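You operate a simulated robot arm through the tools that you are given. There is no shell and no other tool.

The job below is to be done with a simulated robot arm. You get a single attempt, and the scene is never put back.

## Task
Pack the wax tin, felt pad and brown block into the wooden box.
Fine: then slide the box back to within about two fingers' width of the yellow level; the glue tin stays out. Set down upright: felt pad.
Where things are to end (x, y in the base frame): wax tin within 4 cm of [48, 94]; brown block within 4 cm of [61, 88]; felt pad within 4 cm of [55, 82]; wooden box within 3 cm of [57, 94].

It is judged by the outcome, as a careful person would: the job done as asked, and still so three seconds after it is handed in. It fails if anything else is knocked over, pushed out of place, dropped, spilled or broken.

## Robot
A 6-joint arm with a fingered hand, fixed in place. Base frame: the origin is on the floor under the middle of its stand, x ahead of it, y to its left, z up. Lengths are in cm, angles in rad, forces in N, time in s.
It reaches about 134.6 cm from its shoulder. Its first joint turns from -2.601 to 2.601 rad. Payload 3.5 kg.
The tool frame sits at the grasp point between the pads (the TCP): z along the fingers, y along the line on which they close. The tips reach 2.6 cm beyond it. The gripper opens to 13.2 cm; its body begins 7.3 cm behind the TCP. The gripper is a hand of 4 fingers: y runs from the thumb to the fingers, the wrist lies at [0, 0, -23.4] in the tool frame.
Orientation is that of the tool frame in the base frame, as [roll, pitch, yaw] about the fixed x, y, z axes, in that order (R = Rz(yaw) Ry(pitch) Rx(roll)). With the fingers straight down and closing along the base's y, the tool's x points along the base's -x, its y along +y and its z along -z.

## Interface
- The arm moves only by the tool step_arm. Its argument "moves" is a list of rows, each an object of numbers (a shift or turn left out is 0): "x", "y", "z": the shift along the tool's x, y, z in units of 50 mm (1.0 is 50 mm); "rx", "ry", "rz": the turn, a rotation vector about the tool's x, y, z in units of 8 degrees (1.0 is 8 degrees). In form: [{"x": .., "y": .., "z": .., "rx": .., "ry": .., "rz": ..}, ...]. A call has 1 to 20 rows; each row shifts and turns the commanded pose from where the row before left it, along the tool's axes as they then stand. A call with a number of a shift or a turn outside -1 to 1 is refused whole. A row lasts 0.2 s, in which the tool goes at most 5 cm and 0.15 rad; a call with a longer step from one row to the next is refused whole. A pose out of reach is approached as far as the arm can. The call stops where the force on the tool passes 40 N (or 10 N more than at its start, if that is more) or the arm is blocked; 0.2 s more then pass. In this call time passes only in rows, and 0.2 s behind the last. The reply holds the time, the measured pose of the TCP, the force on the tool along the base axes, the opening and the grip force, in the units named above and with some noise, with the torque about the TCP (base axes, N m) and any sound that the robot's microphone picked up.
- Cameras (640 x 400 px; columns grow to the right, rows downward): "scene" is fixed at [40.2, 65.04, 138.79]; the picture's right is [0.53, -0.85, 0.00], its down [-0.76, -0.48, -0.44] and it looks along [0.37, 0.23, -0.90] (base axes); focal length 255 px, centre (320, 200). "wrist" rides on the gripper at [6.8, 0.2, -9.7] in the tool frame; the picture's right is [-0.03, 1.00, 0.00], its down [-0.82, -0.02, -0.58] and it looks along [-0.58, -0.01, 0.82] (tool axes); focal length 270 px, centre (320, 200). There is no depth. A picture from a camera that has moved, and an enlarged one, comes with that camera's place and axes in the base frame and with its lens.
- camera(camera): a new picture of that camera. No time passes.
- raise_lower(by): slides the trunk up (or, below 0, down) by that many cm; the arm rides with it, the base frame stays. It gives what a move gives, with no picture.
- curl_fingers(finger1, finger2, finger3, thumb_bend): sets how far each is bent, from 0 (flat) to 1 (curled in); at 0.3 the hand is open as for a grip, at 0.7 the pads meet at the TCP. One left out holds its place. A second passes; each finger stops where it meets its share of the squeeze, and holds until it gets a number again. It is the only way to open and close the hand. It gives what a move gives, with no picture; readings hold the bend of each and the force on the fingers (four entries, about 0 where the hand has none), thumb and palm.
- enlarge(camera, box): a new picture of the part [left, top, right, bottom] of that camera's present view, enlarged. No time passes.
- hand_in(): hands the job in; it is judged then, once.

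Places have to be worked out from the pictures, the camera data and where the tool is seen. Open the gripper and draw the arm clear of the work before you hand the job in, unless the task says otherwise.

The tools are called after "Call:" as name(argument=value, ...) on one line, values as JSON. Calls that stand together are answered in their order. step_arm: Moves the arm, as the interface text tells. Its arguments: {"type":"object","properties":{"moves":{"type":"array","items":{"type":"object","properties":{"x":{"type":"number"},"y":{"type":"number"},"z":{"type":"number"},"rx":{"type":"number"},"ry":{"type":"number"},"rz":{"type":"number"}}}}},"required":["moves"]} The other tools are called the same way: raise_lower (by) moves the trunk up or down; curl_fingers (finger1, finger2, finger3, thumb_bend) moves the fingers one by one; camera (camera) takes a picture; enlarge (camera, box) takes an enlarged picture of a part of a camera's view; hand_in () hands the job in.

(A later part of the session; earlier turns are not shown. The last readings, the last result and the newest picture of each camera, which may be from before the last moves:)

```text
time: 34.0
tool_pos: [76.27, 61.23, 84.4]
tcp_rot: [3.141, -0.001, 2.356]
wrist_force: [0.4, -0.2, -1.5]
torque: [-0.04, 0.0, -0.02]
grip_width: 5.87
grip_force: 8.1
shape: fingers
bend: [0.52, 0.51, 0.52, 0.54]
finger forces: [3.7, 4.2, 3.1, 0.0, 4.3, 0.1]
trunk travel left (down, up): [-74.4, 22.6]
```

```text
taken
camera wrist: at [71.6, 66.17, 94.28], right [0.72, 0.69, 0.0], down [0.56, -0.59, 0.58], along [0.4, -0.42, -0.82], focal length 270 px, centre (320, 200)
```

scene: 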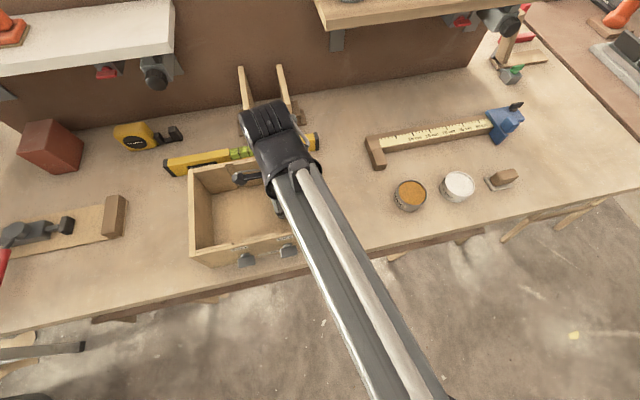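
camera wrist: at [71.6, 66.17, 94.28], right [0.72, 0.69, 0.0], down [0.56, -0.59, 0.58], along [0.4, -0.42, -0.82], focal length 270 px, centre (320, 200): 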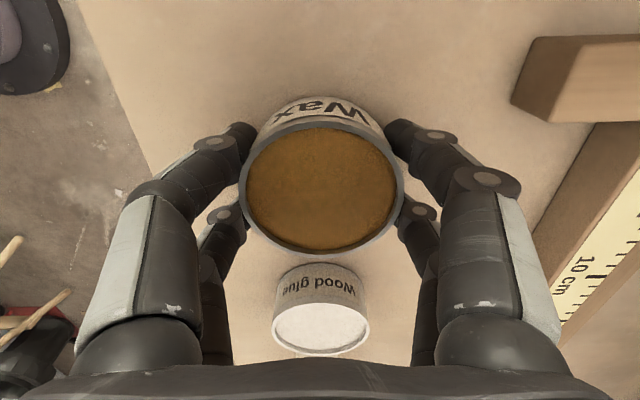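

The surface is smooth again, so the ripple was only rendering, and the tin is held and lifting. I'll firm the grip slightly before carrying it.

Call:
curl_fingers(finger1=0.61, finger2=0.61, finger3=0.61, thumb_bend=0.61)

Call:
raise_lower(by=14.5)

Call:
camera(camera="wrist")

```text
time: 35.0
tool_pos: [76.27, 61.31, 84.45]
tcp_rot: [3.14, 0.001, 2.357]
wrist_force: [0.3, 0.1, -1.8]
torque: [0.0, 0.01, 0.05]
grip_width: 5.75
grip_force: 13.5
shape: fingers
bend: [0.52, 0.51, 0.53, 0.57]
finger forces: [6.7, 7.3, 5.6, 0.0, 7.9, 0.0]
trunk travel left (down, up): [-74.4, 22.6]
```

```text
time: 36.7
tool_pos: [76.25, 61.28, 99.16]
tcp_rot: [3.141, -0.001, 2.355]
wrist_force: [0.5, 0.1, -1.7]
torque: [0.01, 0.0, 0.01]
grip_width: 5.76
grip_force: 13.9
shape: fingers
bend: [0.52, 0.51, 0.53, 0.57]
finger forces: [6.8, 7.4, 5.6, 0.0, 7.8, 0.1]
trunk travel left (down, up): [-88.9, 8.1]
```

```text
taken
camera wrist: at [71.6, 66.17, 108.77], right [0.72, 0.69, 0.0], down [0.56, -0.59, 0.58], along [0.4, -0.42, -0.82], focal length 270 px, centre (320, 200)
```

wrist: 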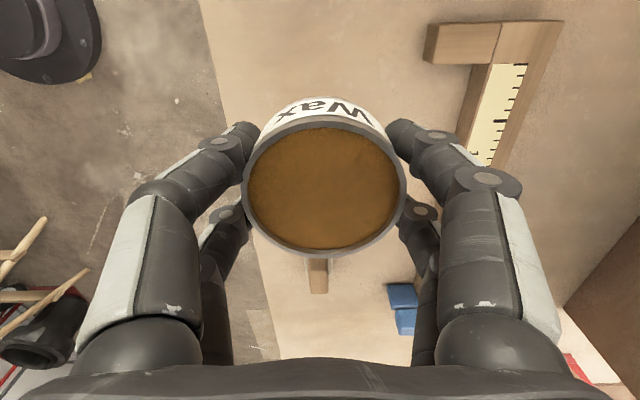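

The tin is held firmly. To place it near the front-left of the box without the fingers fouling the front wall, I'll turn the hand 90° so it grips along the box's length. I'll do it here, high and clear.

Call:
step_arm(moves=[{"rz": 0.9375}, {"rz": 0.9375}, {"rz": 0.9375}, {"rz": 0.9375}, {"rz": 0.9375}, {"rz": 0.9375}, {"rz": 0.9375}, {"rz": 0.9375}, {"rz": 0.9375}, {"rz": 0.9375}, {"rz": 0.9375}, {"rz": 0.9375}])

Call:
camera(camera="wrist")

Call:
camera(camera="scene")

```text
time: 39.3
tool_pos: [76.39, 61.33, 99.05]
tcp_rot: [-3.141, 0.001, 0.784]
wrist_force: [-0.7, -1.1, -1.7]
torque: [0.02, -0.01, 0.02]
grip_width: 5.76
grip_force: 13.8
shape: fingers
bend: [0.52, 0.51, 0.53, 0.57]
finger forces: [6.9, 7.4, 5.7, 0.0, 7.9, 0.0]
trunk travel left (down, up): [-88.9, 8.1]
```

```text
taken
camera wrist: at [81.31, 65.91, 108.78], right [0.69, -0.73, 0.0], down [-0.59, -0.56, 0.58], along [-0.42, -0.4, -0.82], focal length 270 px, centre (320, 200)
```

wrist: 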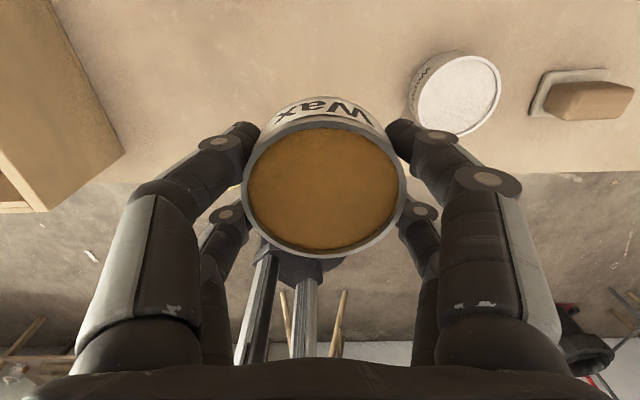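

```text
taken
```

scene: 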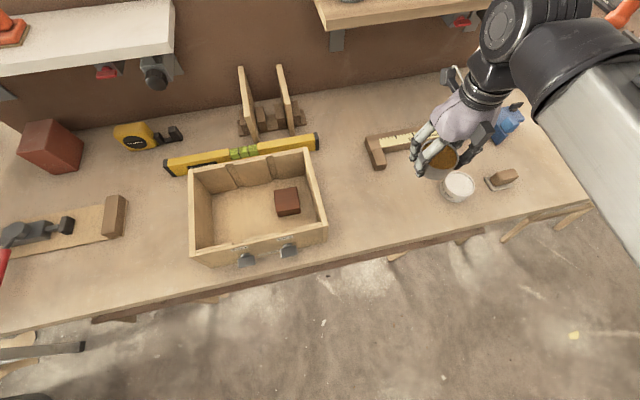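

The rotation worked. I'll carry the tin along the bench to the left part of the box, aiming the hand at roughly n=96.9, s=−30.6.

Call:
step_arm(moves=[{"y": -0.825, "x": -0.01}, {"y": -0.825, "x": -0.01}, {"y": -0.825, "x": -0.01}, {"y": -0.825, "x": -0.01}, {"y": -0.825, "x": -0.01}, {"y": -0.825, "x": -0.01}, {"y": -0.825, "x": -0.01}, {"y": -0.825, "x": -0.01}, {"y": -0.825, "x": -0.01}, {"y": -0.825, "x": -0.01}])

Call:
camera(camera="wrist")

Call:
camera(camera="scene")

```text
time: 41.5
tool_pos: [46.51, 90.26, 98.99]
tcp_rot: [3.142, 0.0, 0.786]
wrist_force: [-0.4, -0.3, -1.8]
torque: [-0.01, -0.03, 0.02]
grip_width: 5.79
grip_force: 14.0
shape: fingers
bend: [0.52, 0.51, 0.53, 0.57]
finger forces: [7.1, 7.6, 5.9, 0.0, 8.1, 0.0]
trunk travel left (down, up): [-88.9, 8.1]
```

```text
taken
camera wrist: at [51.5, 94.81, 108.77], right [0.69, -0.73, 0.0], down [-0.59, -0.56, 0.58], along [-0.42, -0.4, -0.82], focal length 270 px, centre (320, 200)
```

wrist: 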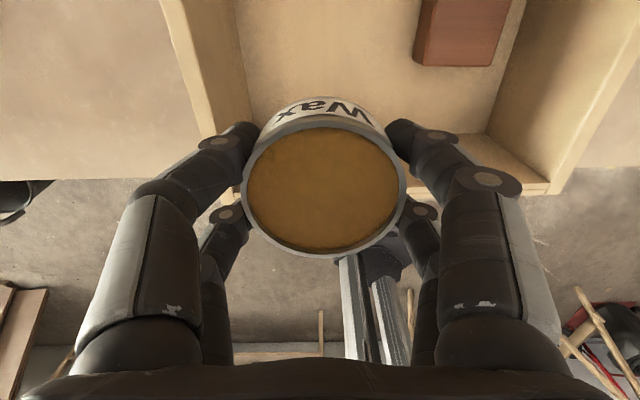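

```text
taken
```

scene: 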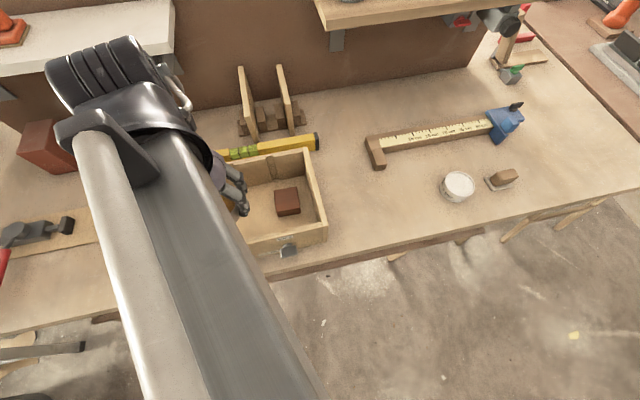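

From this view the left inner wall is at s≈−37.9. I'll shift 0.45 cm away from it for finger clearance, then start lowering.

Call:
step_arm(moves=[{"y": 0.09}])

Call:
raise_lower(by=-8)

Call:
camera(camera="wrist")

```text
time: 41.9
tool_pos: [46.97, 89.77, 98.92]
tcp_rot: [-3.141, -0.001, 0.785]
wrist_force: [1.0, 0.3, -0.6]
torque: [0.01, 0.01, 0.02]
grip_width: 5.73
grip_force: 14.0
shape: fingers
bend: [0.52, 0.51, 0.53, 0.57]
finger forces: [7.1, 7.5, 5.9, 0.0, 8.1, 0.1]
trunk travel left (down, up): [-88.9, 8.1]
```

```text
time: 43.1
tool_pos: [46.95, 89.82, 91.08]
tcp_rot: [-3.142, 0.001, 0.786]
wrist_force: [0.0, -0.8, -1.4]
torque: [-0.04, -0.01, 0.01]
grip_width: 5.77
grip_force: 14.4
shape: fingers
bend: [0.52, 0.51, 0.53, 0.57]
finger forces: [7.1, 7.6, 5.8, 0.0, 8.1, 0.1]
trunk travel left (down, up): [-80.9, 16.1]
```

```text
taken
camera wrist: at [51.91, 94.39, 100.8], right [0.69, -0.72, 0.0], down [-0.59, -0.56, 0.58], along [-0.42, -0.4, -0.82], focal length 270 px, centre (320, 200)
```

wrist: 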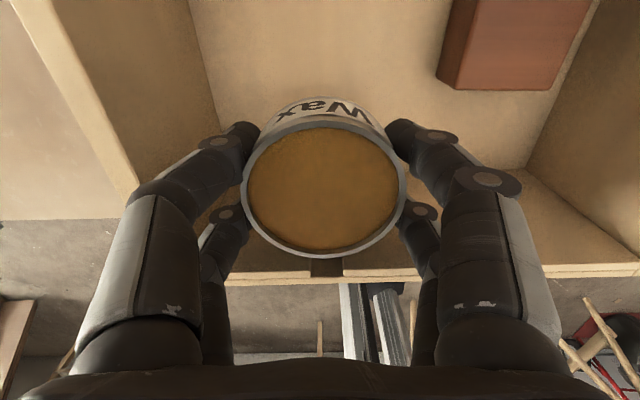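

Clearances look good. I'll lower to just above the floor.

Call:
raise_lower(by=-6.4)

Call:
camera(camera="wrist")

```text
time: 44.1
tool_pos: [46.85, 89.81, 84.55]
tcp_rot: [-3.141, -0.001, 0.785]
wrist_force: [0.4, -0.1, -1.1]
torque: [0.03, 0.01, 0.01]
grip_width: 5.75
grip_force: 14.0
shape: fingers
bend: [0.52, 0.51, 0.53, 0.57]
finger forces: [7.1, 7.6, 5.9, 0.0, 8.2, 0.1]
trunk travel left (down, up): [-74.5, 22.5]
```

```text
taken
camera wrist: at [51.91, 94.38, 94.39], right [0.69, -0.72, 0.0], down [-0.59, -0.56, 0.58], along [-0.42, -0.4, -0.82], focal length 270 px, centre (320, 200)
```

wrist: 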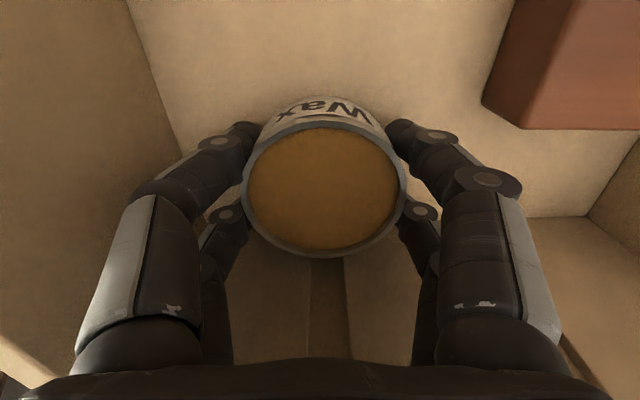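

It's inside with no contact and walls clear on both sides. I'll step down toward the floor.

Call:
raise_lower(by=-0.3)

```text
time: 44.6
tool_pos: [46.82, 89.78, 84.3]
tcp_rot: [3.14, 0.0, 0.785]
wrist_force: [0.2, 0.9, -1.8]
torque: [-0.01, -0.01, 0.03]
grip_width: 5.76
grip_force: 14.0
shape: fingers
bend: [0.52, 0.51, 0.53, 0.57]
finger forces: [7.1, 7.6, 5.8, 0.0, 8.0, 0.1]
trunk travel left (down, up): [-74.2, 22.8]
```

No contact yet. Another 0.2 cm.

Call:
raise_lower(by=-0.2)

```text
time: 45.2
tool_pos: [46.78, 89.71, 84.09]
tcp_rot: [3.141, 0.001, 0.786]
wrist_force: [0.2, 0.8, -0.4]
torque: [-0.02, -0.07, 0.01]
grip_width: 5.74
grip_force: 14.8
shape: fingers
bend: [0.52, 0.51, 0.53, 0.57]
finger forces: [7.2, 7.7, 5.9, 0.0, 8.2, 0.1]
trunk travel left (down, up): [-74.0, 23.0]
```

The vertical force is beginning to unload. Another 0.15 cm.

Call:
raise_lower(by=-0.15)

```text
time: 45.7
tool_pos: [46.87, 89.72, 84.04]
tcp_rot: [-3.141, 0.001, 0.784]
wrist_force: [1.5, 1.7, 7.1]
torque: [0.04, -0.03, 0.01]
grip_width: 5.77
grip_force: 15.0
shape: fingers
bend: [0.52, 0.52, 0.53, 0.57]
finger forces: [7.8, 7.7, 6.2, 0.1, 9.1, 0.0]
trunk travel left (down, up): [-73.8, 23.2]
```

The tin rests on the box floor (7 N). I'll open the digits slightly to release it.

Call:
curl_fingers(finger1=0.45, finger2=0.45, finger3=0.47, thumb_bend=0.47)

Call:
camera(camera="wrist")

```text
time: 46.7
tool_pos: [46.98, 89.84, 84.04]
tcp_rot: [-3.142, -0.002, 0.786]
wrist_force: [-0.1, 0.1, 0.5]
torque: [0.02, -0.01, -0.03]
grip_width: 7.88
grip_force: 0.1
shape: fingers
bend: [0.45, 0.45, 0.47, 0.47]
finger forces: [0.0, 0.0, 0.0, 0.0, 0.0, 0.1]
trunk travel left (down, up): [-73.8, 23.2]
```

```text
taken
camera wrist: at [51.91, 94.38, 93.75], right [0.69, -0.72, 0.0], down [-0.59, -0.56, 0.58], along [-0.42, -0.4, -0.82], focal length 270 px, centre (320, 200)
```

wrist: 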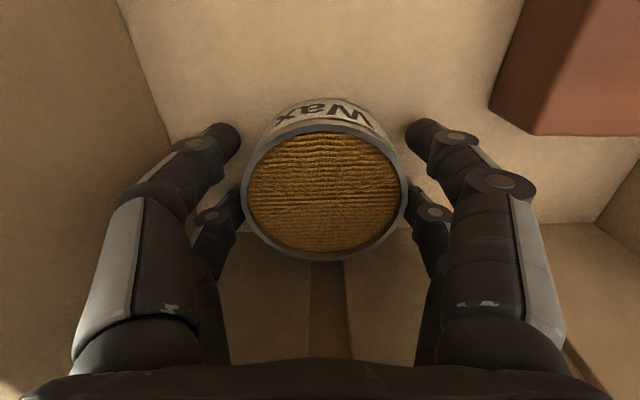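

It's released and all forces are zero. I'll lift straight out.

Call:
raise_lower(by=1.0)

Call:
raise_lower(by=14)

Call:
camera(camera="wrist")

```text
time: 47.3
tool_pos: [46.89, 89.75, 84.99]
tcp_rot: [3.141, 0.0, 0.786]
wrist_force: [1.0, -0.2, -0.5]
torque: [0.01, 0.01, -0.01]
grip_width: 7.91
grip_force: 0.2
shape: fingers
bend: [0.45, 0.45, 0.47, 0.47]
finger forces: [0.0, 0.1, 0.0, 0.0, 0.0, 0.0]
trunk travel left (down, up): [-74.8, 22.2]
```

```text
time: 48.9
tool_pos: [46.91, 89.8, 98.99]
tcp_rot: [3.14, 0.001, 0.786]
wrist_force: [-0.9, 0.0, -0.2]
torque: [0.0, -0.01, -0.05]
grip_width: 7.9
grip_force: 0.1
shape: fingers
bend: [0.45, 0.45, 0.47, 0.47]
finger forces: [0.1, 0.0, 0.1, 0.1, 0.1, 0.0]
trunk travel left (down, up): [-88.8, 8.2]
```

```text
taken
camera wrist: at [51.91, 94.4, 108.73], right [0.69, -0.72, 0.0], down [-0.59, -0.56, 0.58], along [-0.42, -0.4, -0.82], focal length 270 px, centre (320, 200)
```

wrist: 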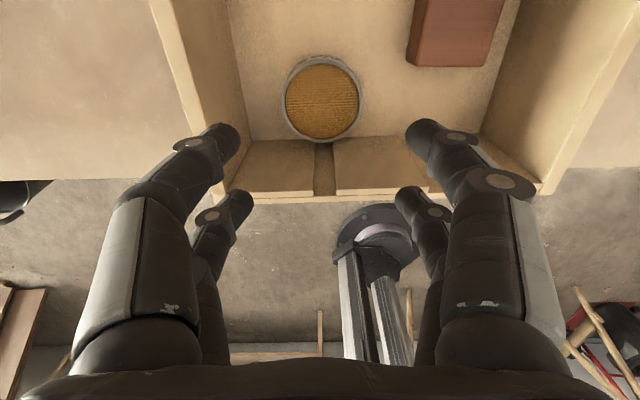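

The wax tin stands upright in the box's front left. Next is the felt pad: I'll travel back along the bench at height to above it, then turn the hand back 90°.

Call:
step_arm(moves=[{"y": 0.94}, {"y": 0.94}, {"y": 0.94}, {"y": 0.94}, {"y": 0.94}, {"y": 0.94}, {"y": 0.94}, {"y": 0.94}, {"y": 0.94}, {"y": 0.94}, {"y": 0.94}, {"y": 0.94}, {"y": 0.94}, {"y": 0.94}])

Call:
step_arm(moves=[{"rz": -0.9375}, {"rz": -0.9375}, {"rz": -0.9375}, {"rz": -0.9375}, {"rz": -0.9375}, {"rz": -0.9375}, {"rz": -0.9375}, {"rz": -0.9375}, {"rz": -0.9375}, {"rz": -0.9375}, {"rz": -0.9375}, {"rz": -0.9375}])

Call:
camera(camera="wrist")

Call:
camera(camera="scene")

```text
time: 51.9
tool_pos: [93.57, 43.3, 98.88]
tcp_rot: [-3.14, 0.0, 0.785]
wrist_force: [-0.3, -0.4, 0.5]
torque: [0.07, 0.01, 0.01]
grip_width: 7.92
grip_force: 0.0
shape: fingers
bend: [0.45, 0.45, 0.47, 0.47]
finger forces: [0.0, 0.0, 0.0, 0.0, 0.0, 0.0]
trunk travel left (down, up): [-88.8, 8.2]
```

```text
time: 54.5
tool_pos: [93.45, 43.23, 98.97]
tcp_rot: [-3.14, 0.0, 2.358]
wrist_force: [-0.4, -0.1, 0.3]
torque: [0.0, -0.02, 0.0]
grip_width: 7.93
grip_force: 0.0
shape: fingers
bend: [0.45, 0.45, 0.47, 0.47]
finger forces: [0.1, 0.1, 0.1, 0.1, 0.0, 0.1]
trunk travel left (down, up): [-88.8, 8.2]
```

```text
taken
camera wrist: at [88.75, 48.08, 108.75], right [0.72, 0.69, 0.0], down [0.56, -0.59, 0.58], along [0.4, -0.42, -0.82], focal length 270 px, centre (320, 200)
```

wrist: 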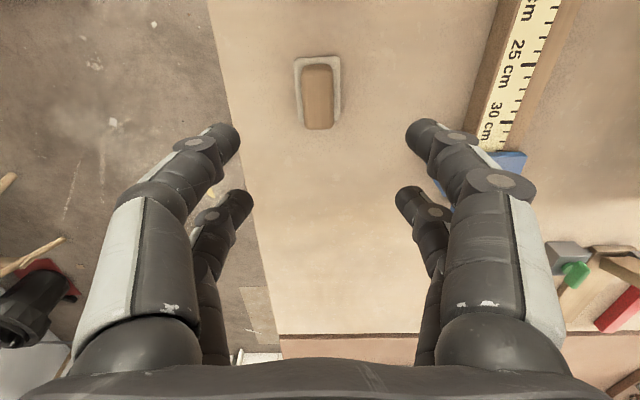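

```text
taken
```

scene: 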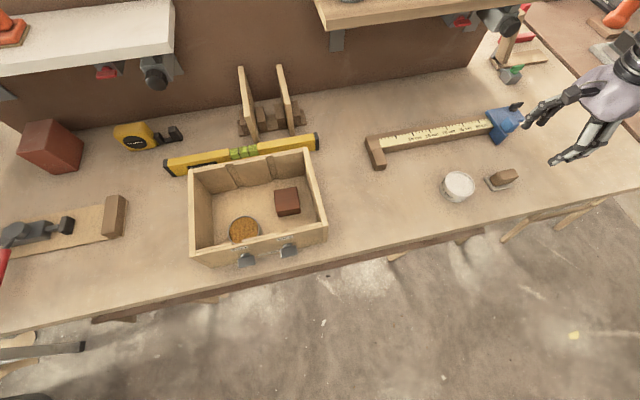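

The block and wax tin sit properly in the box, and the felt pad is right in the wrist view. I'll enlarge to measure its handle and base.

Call:
enlarge(camera="wrist", box=[260, 40, 380, 140])

Call:
enlarge(camera="scene", box=[460, 150, 540, 210])

```text
4.00 times, centred on (320, 90) of wrist
camera zoom: at [88.75, 48.08, 108.75], right [0.72, 0.69, 0.0], down [0.56, -0.59, 0.58], along [0.4, -0.42, -0.82], focal length 1081 px, centre (320, 640)
```

zoom: 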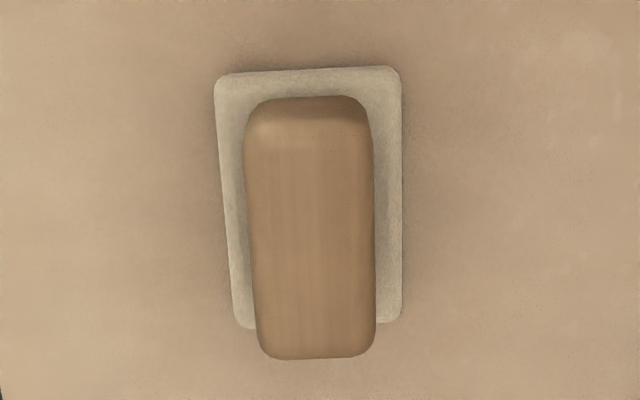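

```text
6.67 times, centred on (500, 180) of scene
camera zoom: at [40.2, 65.04, 138.79], right [0.53, -0.85, 0.0], down [-0.76, -0.48, -0.44], along [0.37, 0.23, -0.9], focal length 1703 px, centre (-880, 333)
```

zoom: 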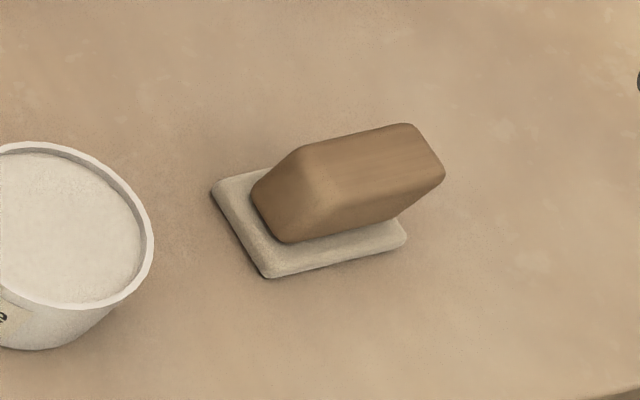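

The felt base is about 4.2 × 5.9 cm, with a handle 2.7 cm wide topping out near z≈84.7 and centred almost exactly under the hand. I'll lower 13.5 cm and check alignment.

Call:
raise_lower(by=-13.5)

Call:
camera(camera="wrist")

```text
time: 56.2
tool_pos: [93.34, 43.27, 85.48]
tcp_rot: [-3.141, 0.001, 2.356]
wrist_force: [0.4, 0.2, -0.4]
torque: [0.02, -0.03, 0.03]
grip_width: 7.94
grip_force: 0.0
shape: fingers
bend: [0.45, 0.45, 0.47, 0.47]
finger forces: [0.1, 0.1, 0.0, 0.0, 0.0, 0.0]
trunk travel left (down, up): [-75.3, 21.7]
```

```text
taken
camera wrist: at [88.75, 48.08, 95.26], right [0.72, 0.69, 0.0], down [0.56, -0.59, 0.58], along [0.4, -0.42, -0.82], focal length 270 px, centre (320, 200)
```

wrist: 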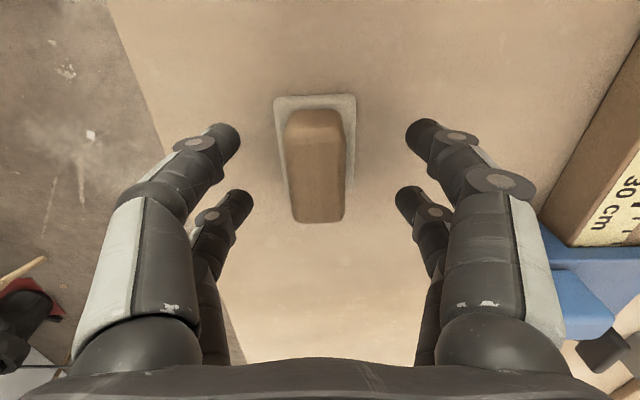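

The alignment is good. I'll nudge 0.2 cm toward the thumb side and lower 1.4 cm.

Call:
step_arm(moves=[{"y": -0.04}])

Call:
raise_lower(by=-1.4)

Call:
camera(camera="wrist")

```text
time: 56.6
tool_pos: [93.32, 43.08, 85.53]
tcp_rot: [-3.14, 0.001, 2.357]
wrist_force: [-0.1, -0.5, -0.1]
torque: [0.01, 0.02, 0.0]
grip_width: 7.9
grip_force: 0.1
shape: fingers
bend: [0.45, 0.45, 0.47, 0.47]
finger forces: [0.1, 0.1, 0.0, 0.0, 0.0, 0.0]
trunk travel left (down, up): [-75.3, 21.7]
```

```text
time: 57.2
tool_pos: [93.32, 43.06, 84.04]
tcp_rot: [-3.141, -0.001, 2.355]
wrist_force: [0.1, 0.1, -0.4]
torque: [-0.01, 0.02, 0.01]
grip_width: 7.94
grip_force: 0.0
shape: fingers
bend: [0.45, 0.45, 0.47, 0.47]
finger forces: [0.0, 0.0, 0.0, 0.0, 0.1, 0.0]
trunk travel left (down, up): [-73.9, 23.1]
```

```text
taken
camera wrist: at [88.62, 47.93, 93.85], right [0.72, 0.69, 0.0], down [0.56, -0.59, 0.58], along [0.4, -0.42, -0.82], focal length 270 px, centre (320, 200)
```

wrist: 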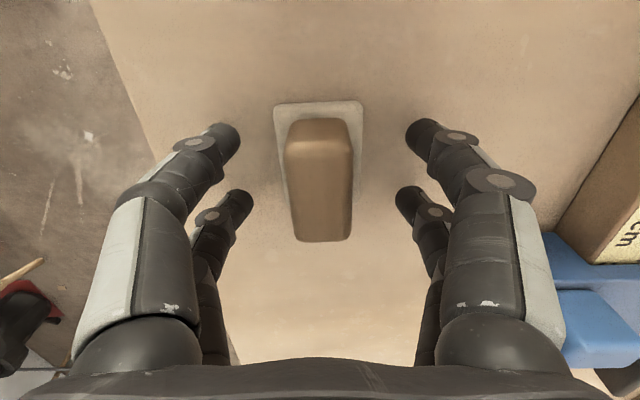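

The handle is centred between the digits. I'll close partway first to check that the tips don't press on the felt.

Call:
curl_fingers(finger1=0.58, finger2=0.58, finger3=0.58, thumb_bend=0.58)

Call:
camera(camera="wrist")

```text
time: 58.2
tool_pos: [93.29, 43.06, 84.08]
tcp_rot: [-3.14, -0.001, 2.356]
wrist_force: [0.2, 0.3, -0.6]
torque: [0.0, 0.0, 0.0]
grip_width: 4.33
grip_force: 0.0
shape: fingers
bend: [0.57, 0.57, 0.57, 0.57]
finger forces: [0.0, 0.1, 0.0, 0.0, 0.0, 0.0]
trunk travel left (down, up): [-73.9, 23.1]
```

```text
taken
camera wrist: at [88.62, 47.94, 93.85], right [0.72, 0.69, 0.0], down [0.56, -0.59, 0.58], along [0.4, -0.42, -0.82], focal length 270 px, centre (320, 200)
```

wrist: 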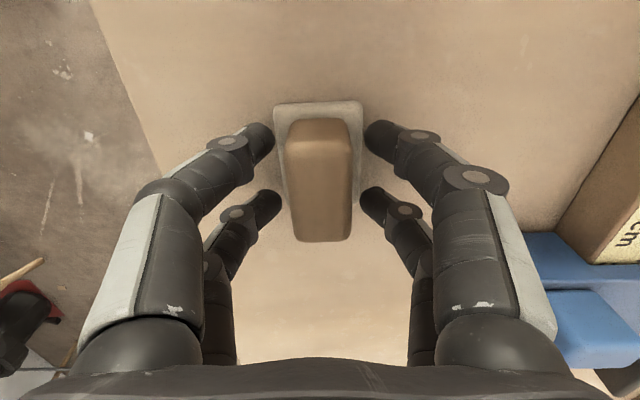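

The digits are symmetric about the handle with no contact yet. I'll close onto it.

Call:
curl_fingers(finger1=0.68, finger2=0.68, finger3=0.68, thumb_bend=0.68)

Call:
camera(camera="wrist")

```text
time: 59.2
tool_pos: [93.33, 43.05, 83.98]
tcp_rot: [-3.141, -0.001, 2.357]
wrist_force: [-0.2, -0.5, 0.8]
torque: [-0.03, -0.01, -0.02]
grip_width: 2.46
grip_force: 9.8
shape: fingers
bend: [0.62, 0.61, 0.62, 0.65]
finger forces: [5.0, 5.2, 4.2, 0.0, 5.4, 0.0]
trunk travel left (down, up): [-73.9, 23.1]
```

```text
taken
camera wrist: at [88.62, 47.94, 93.85], right [0.72, 0.69, 0.0], down [0.56, -0.59, 0.58], along [0.4, -0.42, -0.82], focal length 270 px, centre (320, 200)
```

wrist: 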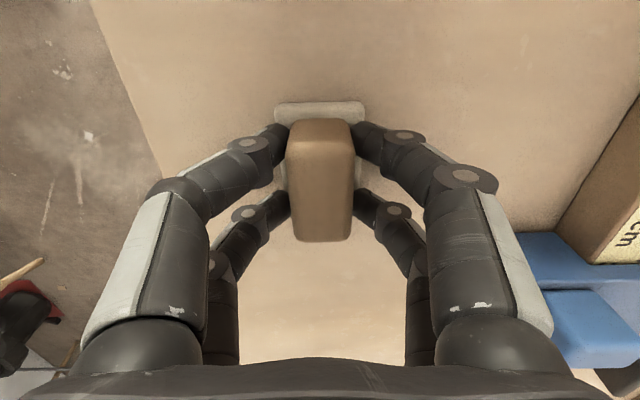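

All four digits hold the handle at about 10 N. I'll lift 1 cm and check.

Call:
raise_lower(by=1.0)

Call:
camera(camera="wrist")

```text
time: 59.8
tool_pos: [93.4, 43.02, 85.09]
tcp_rot: [3.141, 0.0, 2.356]
wrist_force: [-0.7, 0.4, -0.5]
torque: [0.0, 0.01, 0.04]
grip_width: 2.48
grip_force: 9.8
shape: fingers
bend: [0.62, 0.61, 0.62, 0.65]
finger forces: [5.1, 5.3, 4.1, 0.1, 5.4, 0.0]
trunk travel left (down, up): [-74.9, 22.1]
```

```text
taken
camera wrist: at [88.64, 47.95, 94.84], right [0.72, 0.69, 0.0], down [0.56, -0.59, 0.58], along [0.4, -0.42, -0.82], focal length 270 px, centre (320, 200)
```

wrist: 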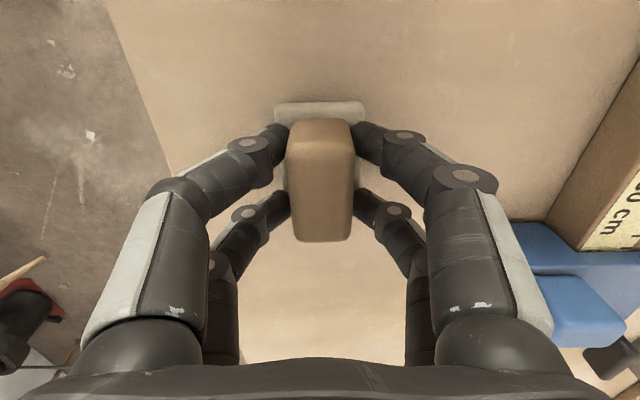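

The pad came up level with the hand. I'll lift to travel height and turn 90° so the grip lies along the box's length.

Call:
raise_lower(by=14.2)

Call:
step_arm(moves=[{"rz": 0.9375}, {"rz": 0.9375}, {"rz": 0.9375}, {"rz": 0.9375}, {"rz": 0.9375}, {"rz": 0.9375}, {"rz": 0.9375}, {"rz": 0.9375}, {"rz": 0.9375}, {"rz": 0.9375}, {"rz": 0.9375}, {"rz": 0.9375}])

Call:
camera(camera="wrist")

```text
time: 61.4
tool_pos: [93.33, 43.16, 99.16]
tcp_rot: [-3.141, 0.001, 2.355]
wrist_force: [0.2, -0.3, -0.9]
torque: [-0.01, 0.01, 0.0]
grip_width: 2.47
grip_force: 9.4
shape: fingers
bend: [0.62, 0.61, 0.62, 0.65]
finger forces: [5.1, 5.2, 4.1, 0.0, 5.4, 0.1]
trunk travel left (down, up): [-89.1, 7.9]
```

```text
time: 64.0
tool_pos: [93.24, 43.05, 99.3]
tcp_rot: [3.141, -0.001, 0.784]
wrist_force: [0.5, -0.2, -0.1]
torque: [0.02, 0.01, 0.01]
grip_width: 2.46
grip_force: 10.1
shape: fingers
bend: [0.62, 0.61, 0.62, 0.65]
finger forces: [5.0, 5.0, 4.2, 0.0, 5.5, 0.1]
trunk travel left (down, up): [-89.1, 7.9]
```

```text
taken
camera wrist: at [98.33, 47.66, 109.04], right [0.69, -0.73, 0.0], down [-0.59, -0.56, 0.58], along [-0.42, -0.4, -0.82], focal length 270 px, centre (320, 200)
```

wrist: 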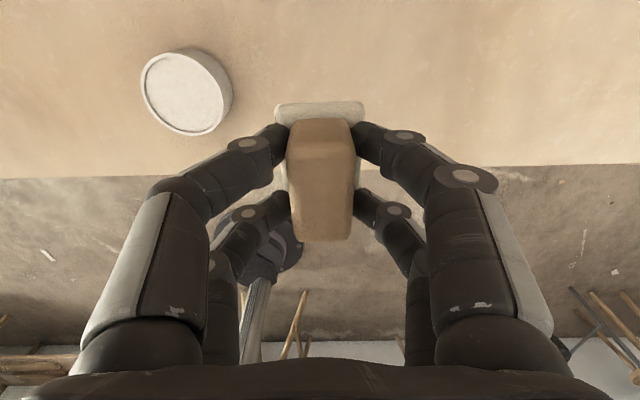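

The felt pad is secure and the glue tin untouched. I'll carry it to the front-right of the box, aiming at roughly n=95.5, s=−20.1, in front of the block.

Call:
step_arm(moves=[{"y": -0.794, "x": -0.0131}, {"y": -0.794, "x": -0.0131}, {"y": -0.794, "x": -0.0131}, {"y": -0.794, "x": -0.0131}, {"y": -0.794, "x": -0.0131}, {"y": -0.794, "x": -0.0131}, {"y": -0.794, "x": -0.0131}, {"y": -0.794, "x": -0.0131}, {"y": -0.794, "x": -0.0131}, {"y": -0.794, "x": -0.0131}, {"y": -0.794, "x": -0.0131}, {"y": -0.794, "x": -0.0131}, {"y": -0.794, "x": -0.0131}, {"y": -0.794, "x": -0.0131}])

Call:
camera(camera="wrist")

Call:
camera(camera="scene")

```text
time: 67.0
tool_pos: [53.34, 81.92, 99.33]
tcp_rot: [-3.141, 0.0, 0.784]
wrist_force: [-0.7, -0.5, -1.4]
torque: [0.0, -0.01, 0.02]
grip_width: 2.46
grip_force: 9.2
shape: fingers
bend: [0.62, 0.62, 0.63, 0.65]
finger forces: [5.6, 4.2, 4.3, 0.1, 5.0, 0.0]
trunk travel left (down, up): [-89.1, 7.9]
```

```text
taken
camera wrist: at [58.35, 86.4, 109.03], right [0.69, -0.73, 0.0], down [-0.59, -0.56, 0.58], along [-0.42, -0.4, -0.82], focal length 270 px, centre (320, 200)
```

wrist: 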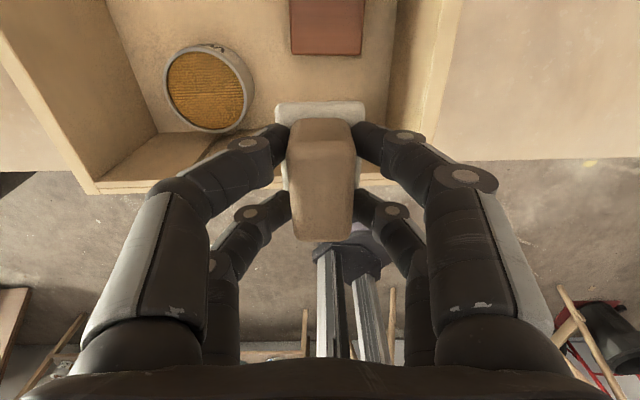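

```text
taken
```

scene: 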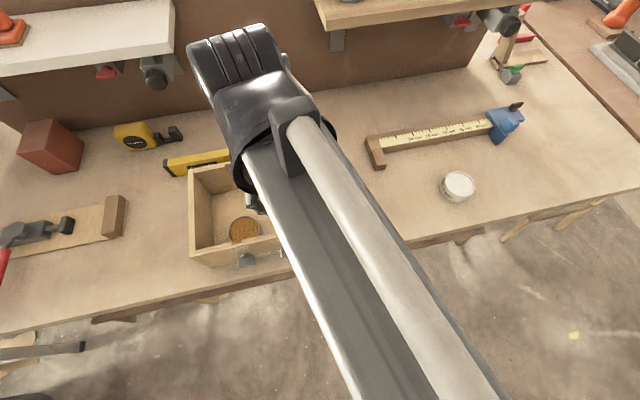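

I'm over the target spot. I'll enlarge to check that the pad hasn't shifted in the grip and to see the front wall and block.

Call:
enlarge(camera="wrist", box=[240, 80, 400, 260])

Call:
enlarge(camera="wrist", box=[60, 0, 500, 220])

```text
2.22 times, centred on (320, 170) of wrist
camera zoom: at [58.35, 86.4, 109.03], right [0.69, -0.73, 0.0], down [-0.59, -0.56, 0.58], along [-0.42, -0.4, -0.82], focal length 601 px, centre (320, 267)
```

zoom: 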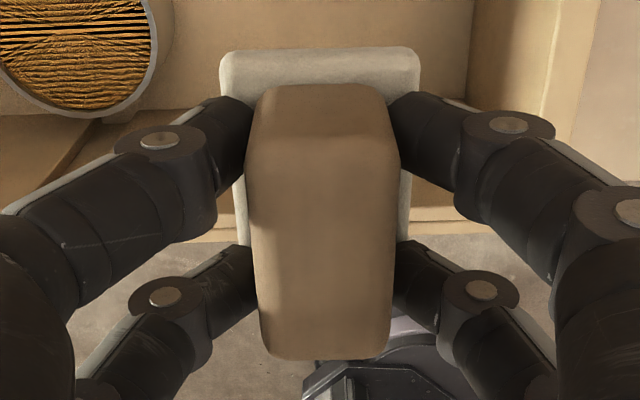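

```text
1.45 times, centred on (280, 110) of wrist
camera zoom: at [58.35, 86.4, 109.03], right [0.69, -0.73, 0.0], down [-0.59, -0.56, 0.58], along [-0.42, -0.4, -0.82], focal length 393 px, centre (378, 331)
```

zoom: 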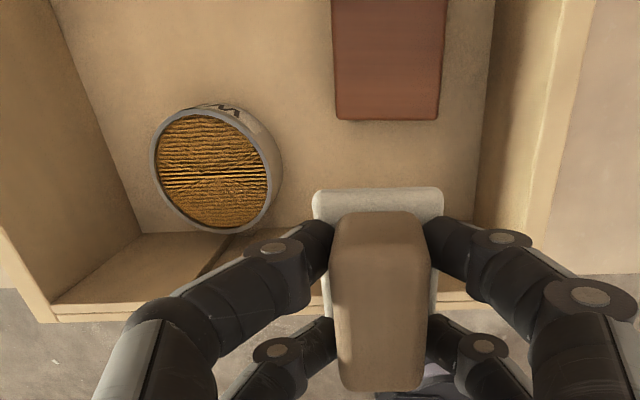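

The pad is held square. The right wall inner face is at s≈−13.1 and the front face at n≈91.9. I'll shift 0.3 cm toward the front wall and lower partway.

Call:
step_arm(moves=[{"x": -0.06}])

Call:
raise_lower(by=-9)

Call:
camera(camera="wrist")

```text
time: 67.4
tool_pos: [53.06, 81.51, 99.26]
tcp_rot: [3.141, 0.0, 0.785]
wrist_force: [0.5, 0.5, -0.8]
torque: [0.0, 0.03, -0.03]
grip_width: 2.45
grip_force: 9.6
shape: fingers
bend: [0.62, 0.62, 0.63, 0.65]
finger forces: [5.7, 4.1, 4.4, 0.0, 5.2, 0.0]
trunk travel left (down, up): [-89.1, 7.9]
```

```text
time: 68.7
tool_pos: [53.17, 81.59, 90.3]
tcp_rot: [3.142, 0.0, 0.785]
wrist_force: [-0.1, -0.4, -0.9]
torque: [0.04, -0.01, 0.02]
grip_width: 2.43
grip_force: 9.7
shape: fingers
bend: [0.62, 0.62, 0.63, 0.65]
finger forces: [5.7, 4.3, 4.4, 0.0, 5.2, 0.0]
trunk travel left (down, up): [-80.1, 16.9]
```

```text
taken
camera wrist: at [58.14, 86.14, 100.06], right [0.69, -0.72, 0.0], down [-0.59, -0.56, 0.58], along [-0.42, -0.4, -0.82], focal length 270 px, centre (320, 200)
```

wrist: 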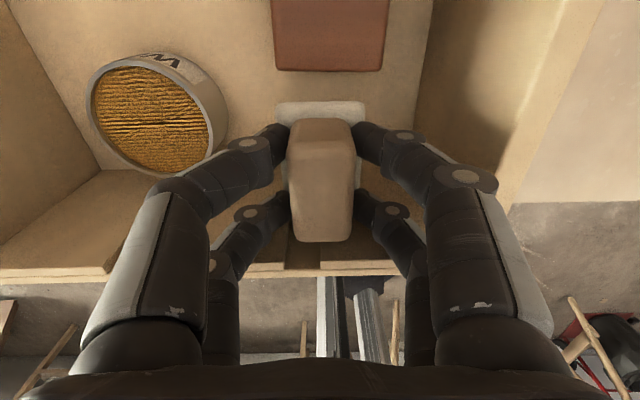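

Clearances to the tin and right wall look adequate. I'll lower 4.8 cm to about 0.8 cm above floor contact.

Call:
raise_lower(by=-4.8)

Call:
camera(camera="wrist")

```text
time: 69.6
tool_pos: [53.11, 81.49, 85.55]
tcp_rot: [-3.141, -0.001, 0.785]
wrist_force: [-0.1, 0.4, -0.5]
torque: [0.01, -0.01, 0.0]
grip_width: 2.46
grip_force: 9.5
shape: fingers
bend: [0.62, 0.62, 0.63, 0.65]
finger forces: [5.7, 4.1, 4.5, 0.0, 5.3, 0.0]
trunk travel left (down, up): [-75.3, 21.7]
```

```text
taken
camera wrist: at [58.14, 86.14, 95.25], right [0.69, -0.72, 0.0], down [-0.59, -0.56, 0.58], along [-0.42, -0.4, -0.82], focal length 270 px, centre (320, 200)
```

wrist: 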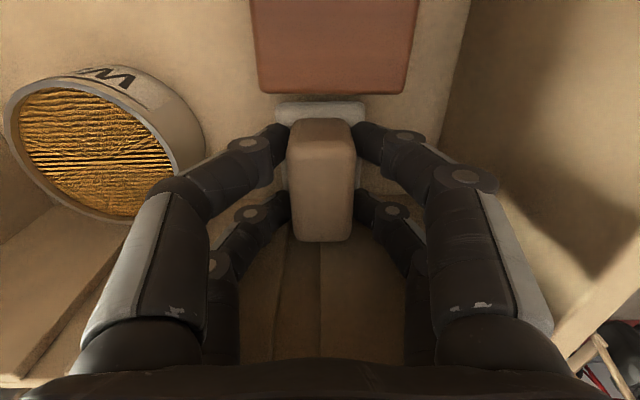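

Nothing is touching, and there's a gap between the pad and block. I'll step down.

Call:
raise_lower(by=-0.5)

```text
time: 70.1
tool_pos: [53.17, 81.45, 85.03]
tcp_rot: [-3.141, 0.0, 0.786]
wrist_force: [0.9, -0.1, -0.1]
torque: [0.01, -0.02, -0.01]
grip_width: 2.45
grip_force: 9.3
shape: fingers
bend: [0.62, 0.62, 0.63, 0.65]
finger forces: [5.7, 4.2, 4.5, 0.0, 5.2, 0.1]
trunk travel left (down, up): [-74.8, 22.2]
```

Still free. Another 0.2 cm.

Call:
raise_lower(by=-0.2)

```text
time: 70.7
tool_pos: [53.16, 81.51, 84.76]
tcp_rot: [-3.141, -0.001, 0.787]
wrist_force: [0.1, -1.3, -0.6]
torque: [0.01, 0.02, 0.01]
grip_width: 2.45
grip_force: 9.5
shape: fingers
bend: [0.62, 0.62, 0.63, 0.65]
finger forces: [5.8, 4.2, 4.4, 0.0, 5.2, 0.0]
trunk travel left (down, up): [-74.6, 22.4]
```

Another 0.15 cm.

Call:
raise_lower(by=-0.15)

```text
time: 71.2
tool_pos: [53.07, 81.57, 84.72]
tcp_rot: [-3.141, -0.001, 0.785]
wrist_force: [0.3, 0.5, 5.1]
torque: [-0.11, -0.08, 0.04]
grip_width: 2.45
grip_force: 12.9
shape: fingers
bend: [0.63, 0.63, 0.63, 0.65]
finger forces: [7.7, 7.1, 5.2, 0.0, 5.8, 0.0]
trunk travel left (down, up): [-74.5, 22.5]
```

The pad is down on the box floor (5 N). I'll open the digits slightly to release it.

Call:
curl_fingers(finger1=0.57, finger2=0.57, finger3=0.58, thumb_bend=0.58)

Call:
camera(camera="wrist")

```text
time: 72.2
tool_pos: [53.1, 81.54, 84.69]
tcp_rot: [3.141, 0.0, 0.785]
wrist_force: [-0.1, 0.1, 0.3]
torque: [0.0, -0.01, -0.03]
grip_width: 4.33
grip_force: 0.1
shape: fingers
bend: [0.56, 0.56, 0.57, 0.57]
finger forces: [0.0, 0.1, 0.0, 0.1, 0.0, 0.1]
trunk travel left (down, up): [-74.5, 22.5]
```

```text
taken
camera wrist: at [58.14, 86.14, 94.4], right [0.69, -0.72, 0.0], down [-0.59, -0.56, 0.58], along [-0.42, -0.4, -0.82], focal length 270 px, centre (320, 200)
```

wrist: 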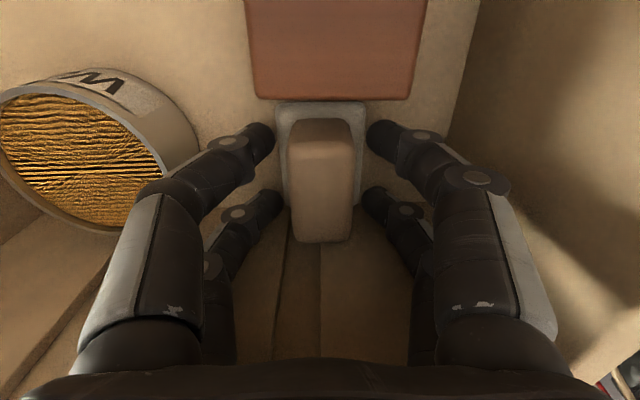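

The pad is released and standing upright. I'll lift straight up.

Call:
raise_lower(by=2)

Call:
raise_lower(by=13)

Call:
camera(camera="wrist")

```text
time: 72.8
tool_pos: [53.18, 81.61, 86.74]
tcp_rot: [3.141, -0.001, 0.785]
wrist_force: [-1.5, 0.9, 0.2]
torque: [-0.02, 0.0, -0.01]
grip_width: 4.34
grip_force: 0.1
shape: fingers
bend: [0.56, 0.56, 0.57, 0.57]
finger forces: [0.0, 0.1, 0.0, 0.0, 0.0, 0.0]
trunk travel left (down, up): [-76.5, 20.5]
```

```text
time: 74.4
tool_pos: [53.22, 81.56, 99.64]
tcp_rot: [3.141, 0.0, 0.786]
wrist_force: [0.2, 0.2, -0.1]
torque: [0.04, -0.02, 0.01]
grip_width: 4.36
grip_force: 0.1
shape: fingers
bend: [0.56, 0.56, 0.57, 0.57]
finger forces: [0.1, 0.0, 0.0, 0.1, 0.1, 0.0]
trunk travel left (down, up): [-89.5, 7.5]
```

```text
taken
camera wrist: at [58.14, 86.15, 109.38], right [0.69, -0.72, 0.0], down [-0.59, -0.56, 0.58], along [-0.42, -0.4, -0.82], focal length 270 px, centre (320, 200)
```

wrist: 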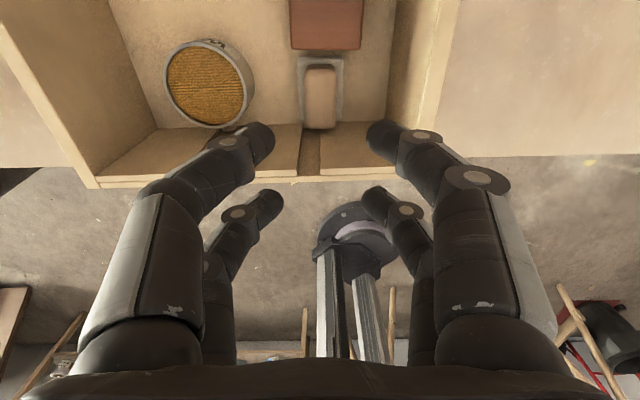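

All three items are packed and upright, and the glue tin is still on the bench. Now for the slide. I'll move the hand out in front of the box at height and turn it so the camera sees the front panel and its knobs.

Call:
step_arm(moves=[{"x": -0.8, "y": -0.27}, {"x": -0.8, "y": -0.27}, {"x": -0.8, "y": -0.27}, {"x": -0.8, "y": -0.27}])

Call:
step_arm(moves=[{"rz": -1}, {"rz": -1}, {"rz": -1}, {"rz": -1}, {"rz": -1}, {"rz": -1}, {"rz": -1}, {"rz": -1}, {"rz": -1}, {"rz": -1}, {"rz": -1}, {"rz": -0.25}])

Call:
step_arm(moves=[{"rz": -1}, {"rz": -1}, {"rz": -1}, {"rz": -1}, {"rz": -1}, {"rz": -1}, {"rz": -1}, {"rz": -1}, {"rz": -1}, {"rz": -1}, {"rz": -1}, {"rz": -0.25}])

Call:
camera(camera="wrist")

Call:
camera(camera="scene")

```text
time: 75.4
tool_pos: [38.17, 73.72, 99.67]
tcp_rot: [3.141, 0.0, 0.785]
wrist_force: [-0.1, 0.0, 0.1]
torque: [-0.02, -0.02, 0.0]
grip_width: 4.35
grip_force: 0.1
shape: fingers
bend: [0.56, 0.56, 0.57, 0.57]
finger forces: [0.1, 0.0, 0.0, 0.1, 0.0, 0.1]
trunk travel left (down, up): [-89.5, 7.5]
```

```text
time: 78.0
tool_pos: [38.0, 74.0, 99.64]
tcp_rot: [3.141, -0.001, 2.36]
wrist_force: [-1.1, -0.2, 0.0]
torque: [0.01, -0.02, 0.04]
grip_width: 4.35
grip_force: 0.1
shape: fingers
bend: [0.56, 0.56, 0.57, 0.57]
finger forces: [0.1, 0.0, 0.0, 0.0, 0.1, 0.0]
trunk travel left (down, up): [-89.5, 7.5]
```

```text
time: 80.6
tool_pos: [37.83, 74.05, 99.63]
tcp_rot: [3.141, 0.0, -2.354]
wrist_force: [0.6, 1.3, -0.3]
torque: [-0.02, 0.01, 0.03]
grip_width: 4.37
grip_force: 0.0
shape: fingers
bend: [0.56, 0.56, 0.57, 0.57]
finger forces: [0.0, 0.0, 0.0, 0.0, 0.0, 0.0]
trunk travel left (down, up): [-89.5, 7.5]
```

```text
taken
camera wrist: at [33.02, 69.2, 109.4], right [-0.69, 0.72, 0.0], down [0.59, 0.56, 0.58], along [0.42, 0.4, -0.82], focal length 270 px, centre (320, 200)
```

wrist: 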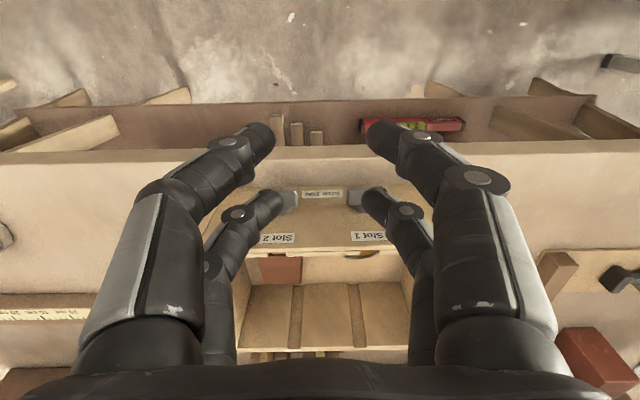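

```text
taken
```

scene: 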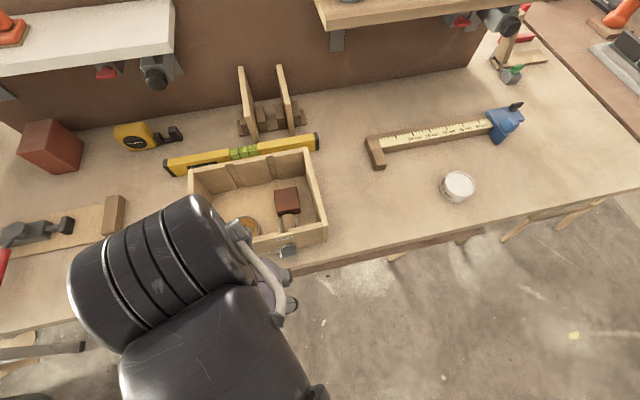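

Both knobs and the slot labels are visible on the front panel. I'll enlarge to get the knobs' extents.

Call:
enlarge(camera="wrist", box=[230, 130, 420, 270])

```text
2.86 times, centred on (325, 200) of wrist
camera zoom: at [33.02, 69.2, 109.4], right [-0.69, 0.72, 0.0], down [0.59, 0.56, 0.58], along [0.42, 0.4, -0.82], focal length 772 px, centre (306, 200)
```

zoom: 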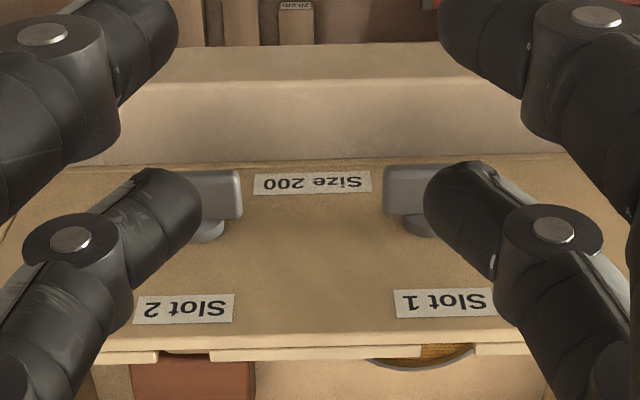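

The knobs span about z=84–87 and the slot labels sit above them, leaving clear panel from 87 to 91. I'll push there with the sides of the two leading fingers, which touch about 9 cm apart for a straight slide. First I'll lower to TCP z≈90.7.

Call:
raise_lower(by=-8.95)

Call:
camera(camera="wrist")

```text
time: 81.9
tool_pos: [38.04, 74.03, 90.82]
tcp_rot: [-3.142, -0.001, -2.357]
wrist_force: [0.1, -0.8, -0.5]
torque: [0.0, 0.02, 0.04]
grip_width: 4.36
grip_force: 0.0
shape: fingers
bend: [0.56, 0.56, 0.57, 0.57]
finger forces: [0.0, 0.0, 0.0, 0.0, 0.0, 0.0]
trunk travel left (down, up): [-80.5, 16.5]
```

```text
taken
camera wrist: at [33.01, 69.21, 100.46], right [-0.69, 0.72, 0.0], down [0.59, 0.56, 0.58], along [0.42, 0.4, -0.82], focal length 270 px, centre (320, 200)
```

wrist: 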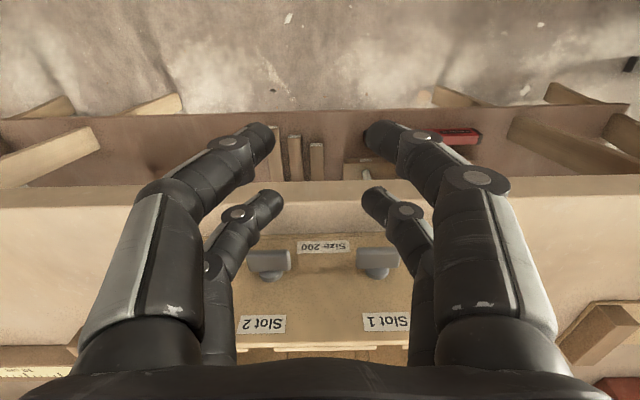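

Knob tops are at z≈86, below the fingertips at about 87.6. I'll advance 7 cm toward the panel, stopping short of contact.

Call:
step_arm(moves=[{"x": -0.35}, {"x": -0.35}, {"x": -0.35}, {"x": -0.35}])

Call:
camera(camera="wrist")

Call:
camera(camera="scene")

```text
time: 82.9
tool_pos: [42.9, 79.08, 90.63]
tcp_rot: [-3.141, -0.001, -2.357]
wrist_force: [0.0, -0.5, -0.3]
torque: [0.02, -0.02, 0.04]
grip_width: 4.34
grip_force: 0.1
shape: fingers
bend: [0.56, 0.56, 0.57, 0.57]
finger forces: [0.1, 0.0, 0.0, 0.0, 0.0, 0.0]
trunk travel left (down, up): [-80.5, 16.5]
```

```text
taken
camera wrist: at [37.94, 74.23, 100.44], right [-0.69, 0.72, 0.0], down [0.59, 0.56, 0.58], along [0.42, 0.4, -0.82], focal length 270 px, centre (320, 200)
```

wrist: 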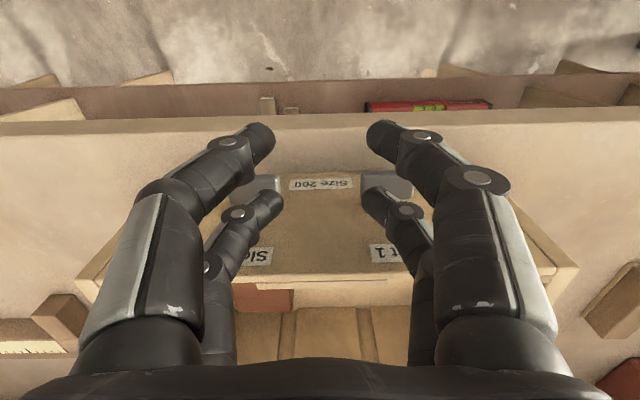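

```text
taken
```

scene: 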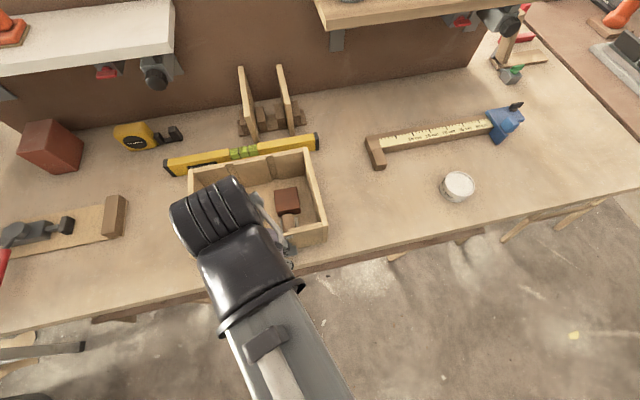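

The leading finger sides should be about 1.7 cm from the panel. I'll advance 1.2 cm slowly, then smaller steps until contact.

Call:
step_arm(moves=[{"x": -0.06}, {"x": -0.06}, {"x": -0.06}, {"x": -0.06}])

```text
time: 83.9
tool_pos: [43.78, 79.89, 90.67]
tcp_rot: [-3.14, 0.0, -2.355]
wrist_force: [-0.3, -0.5, 0.0]
torque: [-0.02, 0.01, 0.0]
grip_width: 4.32
grip_force: 0.1
shape: fingers
bend: [0.56, 0.56, 0.57, 0.57]
finger forces: [0.1, 0.1, 0.0, 0.0, 0.0, 0.0]
trunk travel left (down, up): [-80.5, 16.5]
```

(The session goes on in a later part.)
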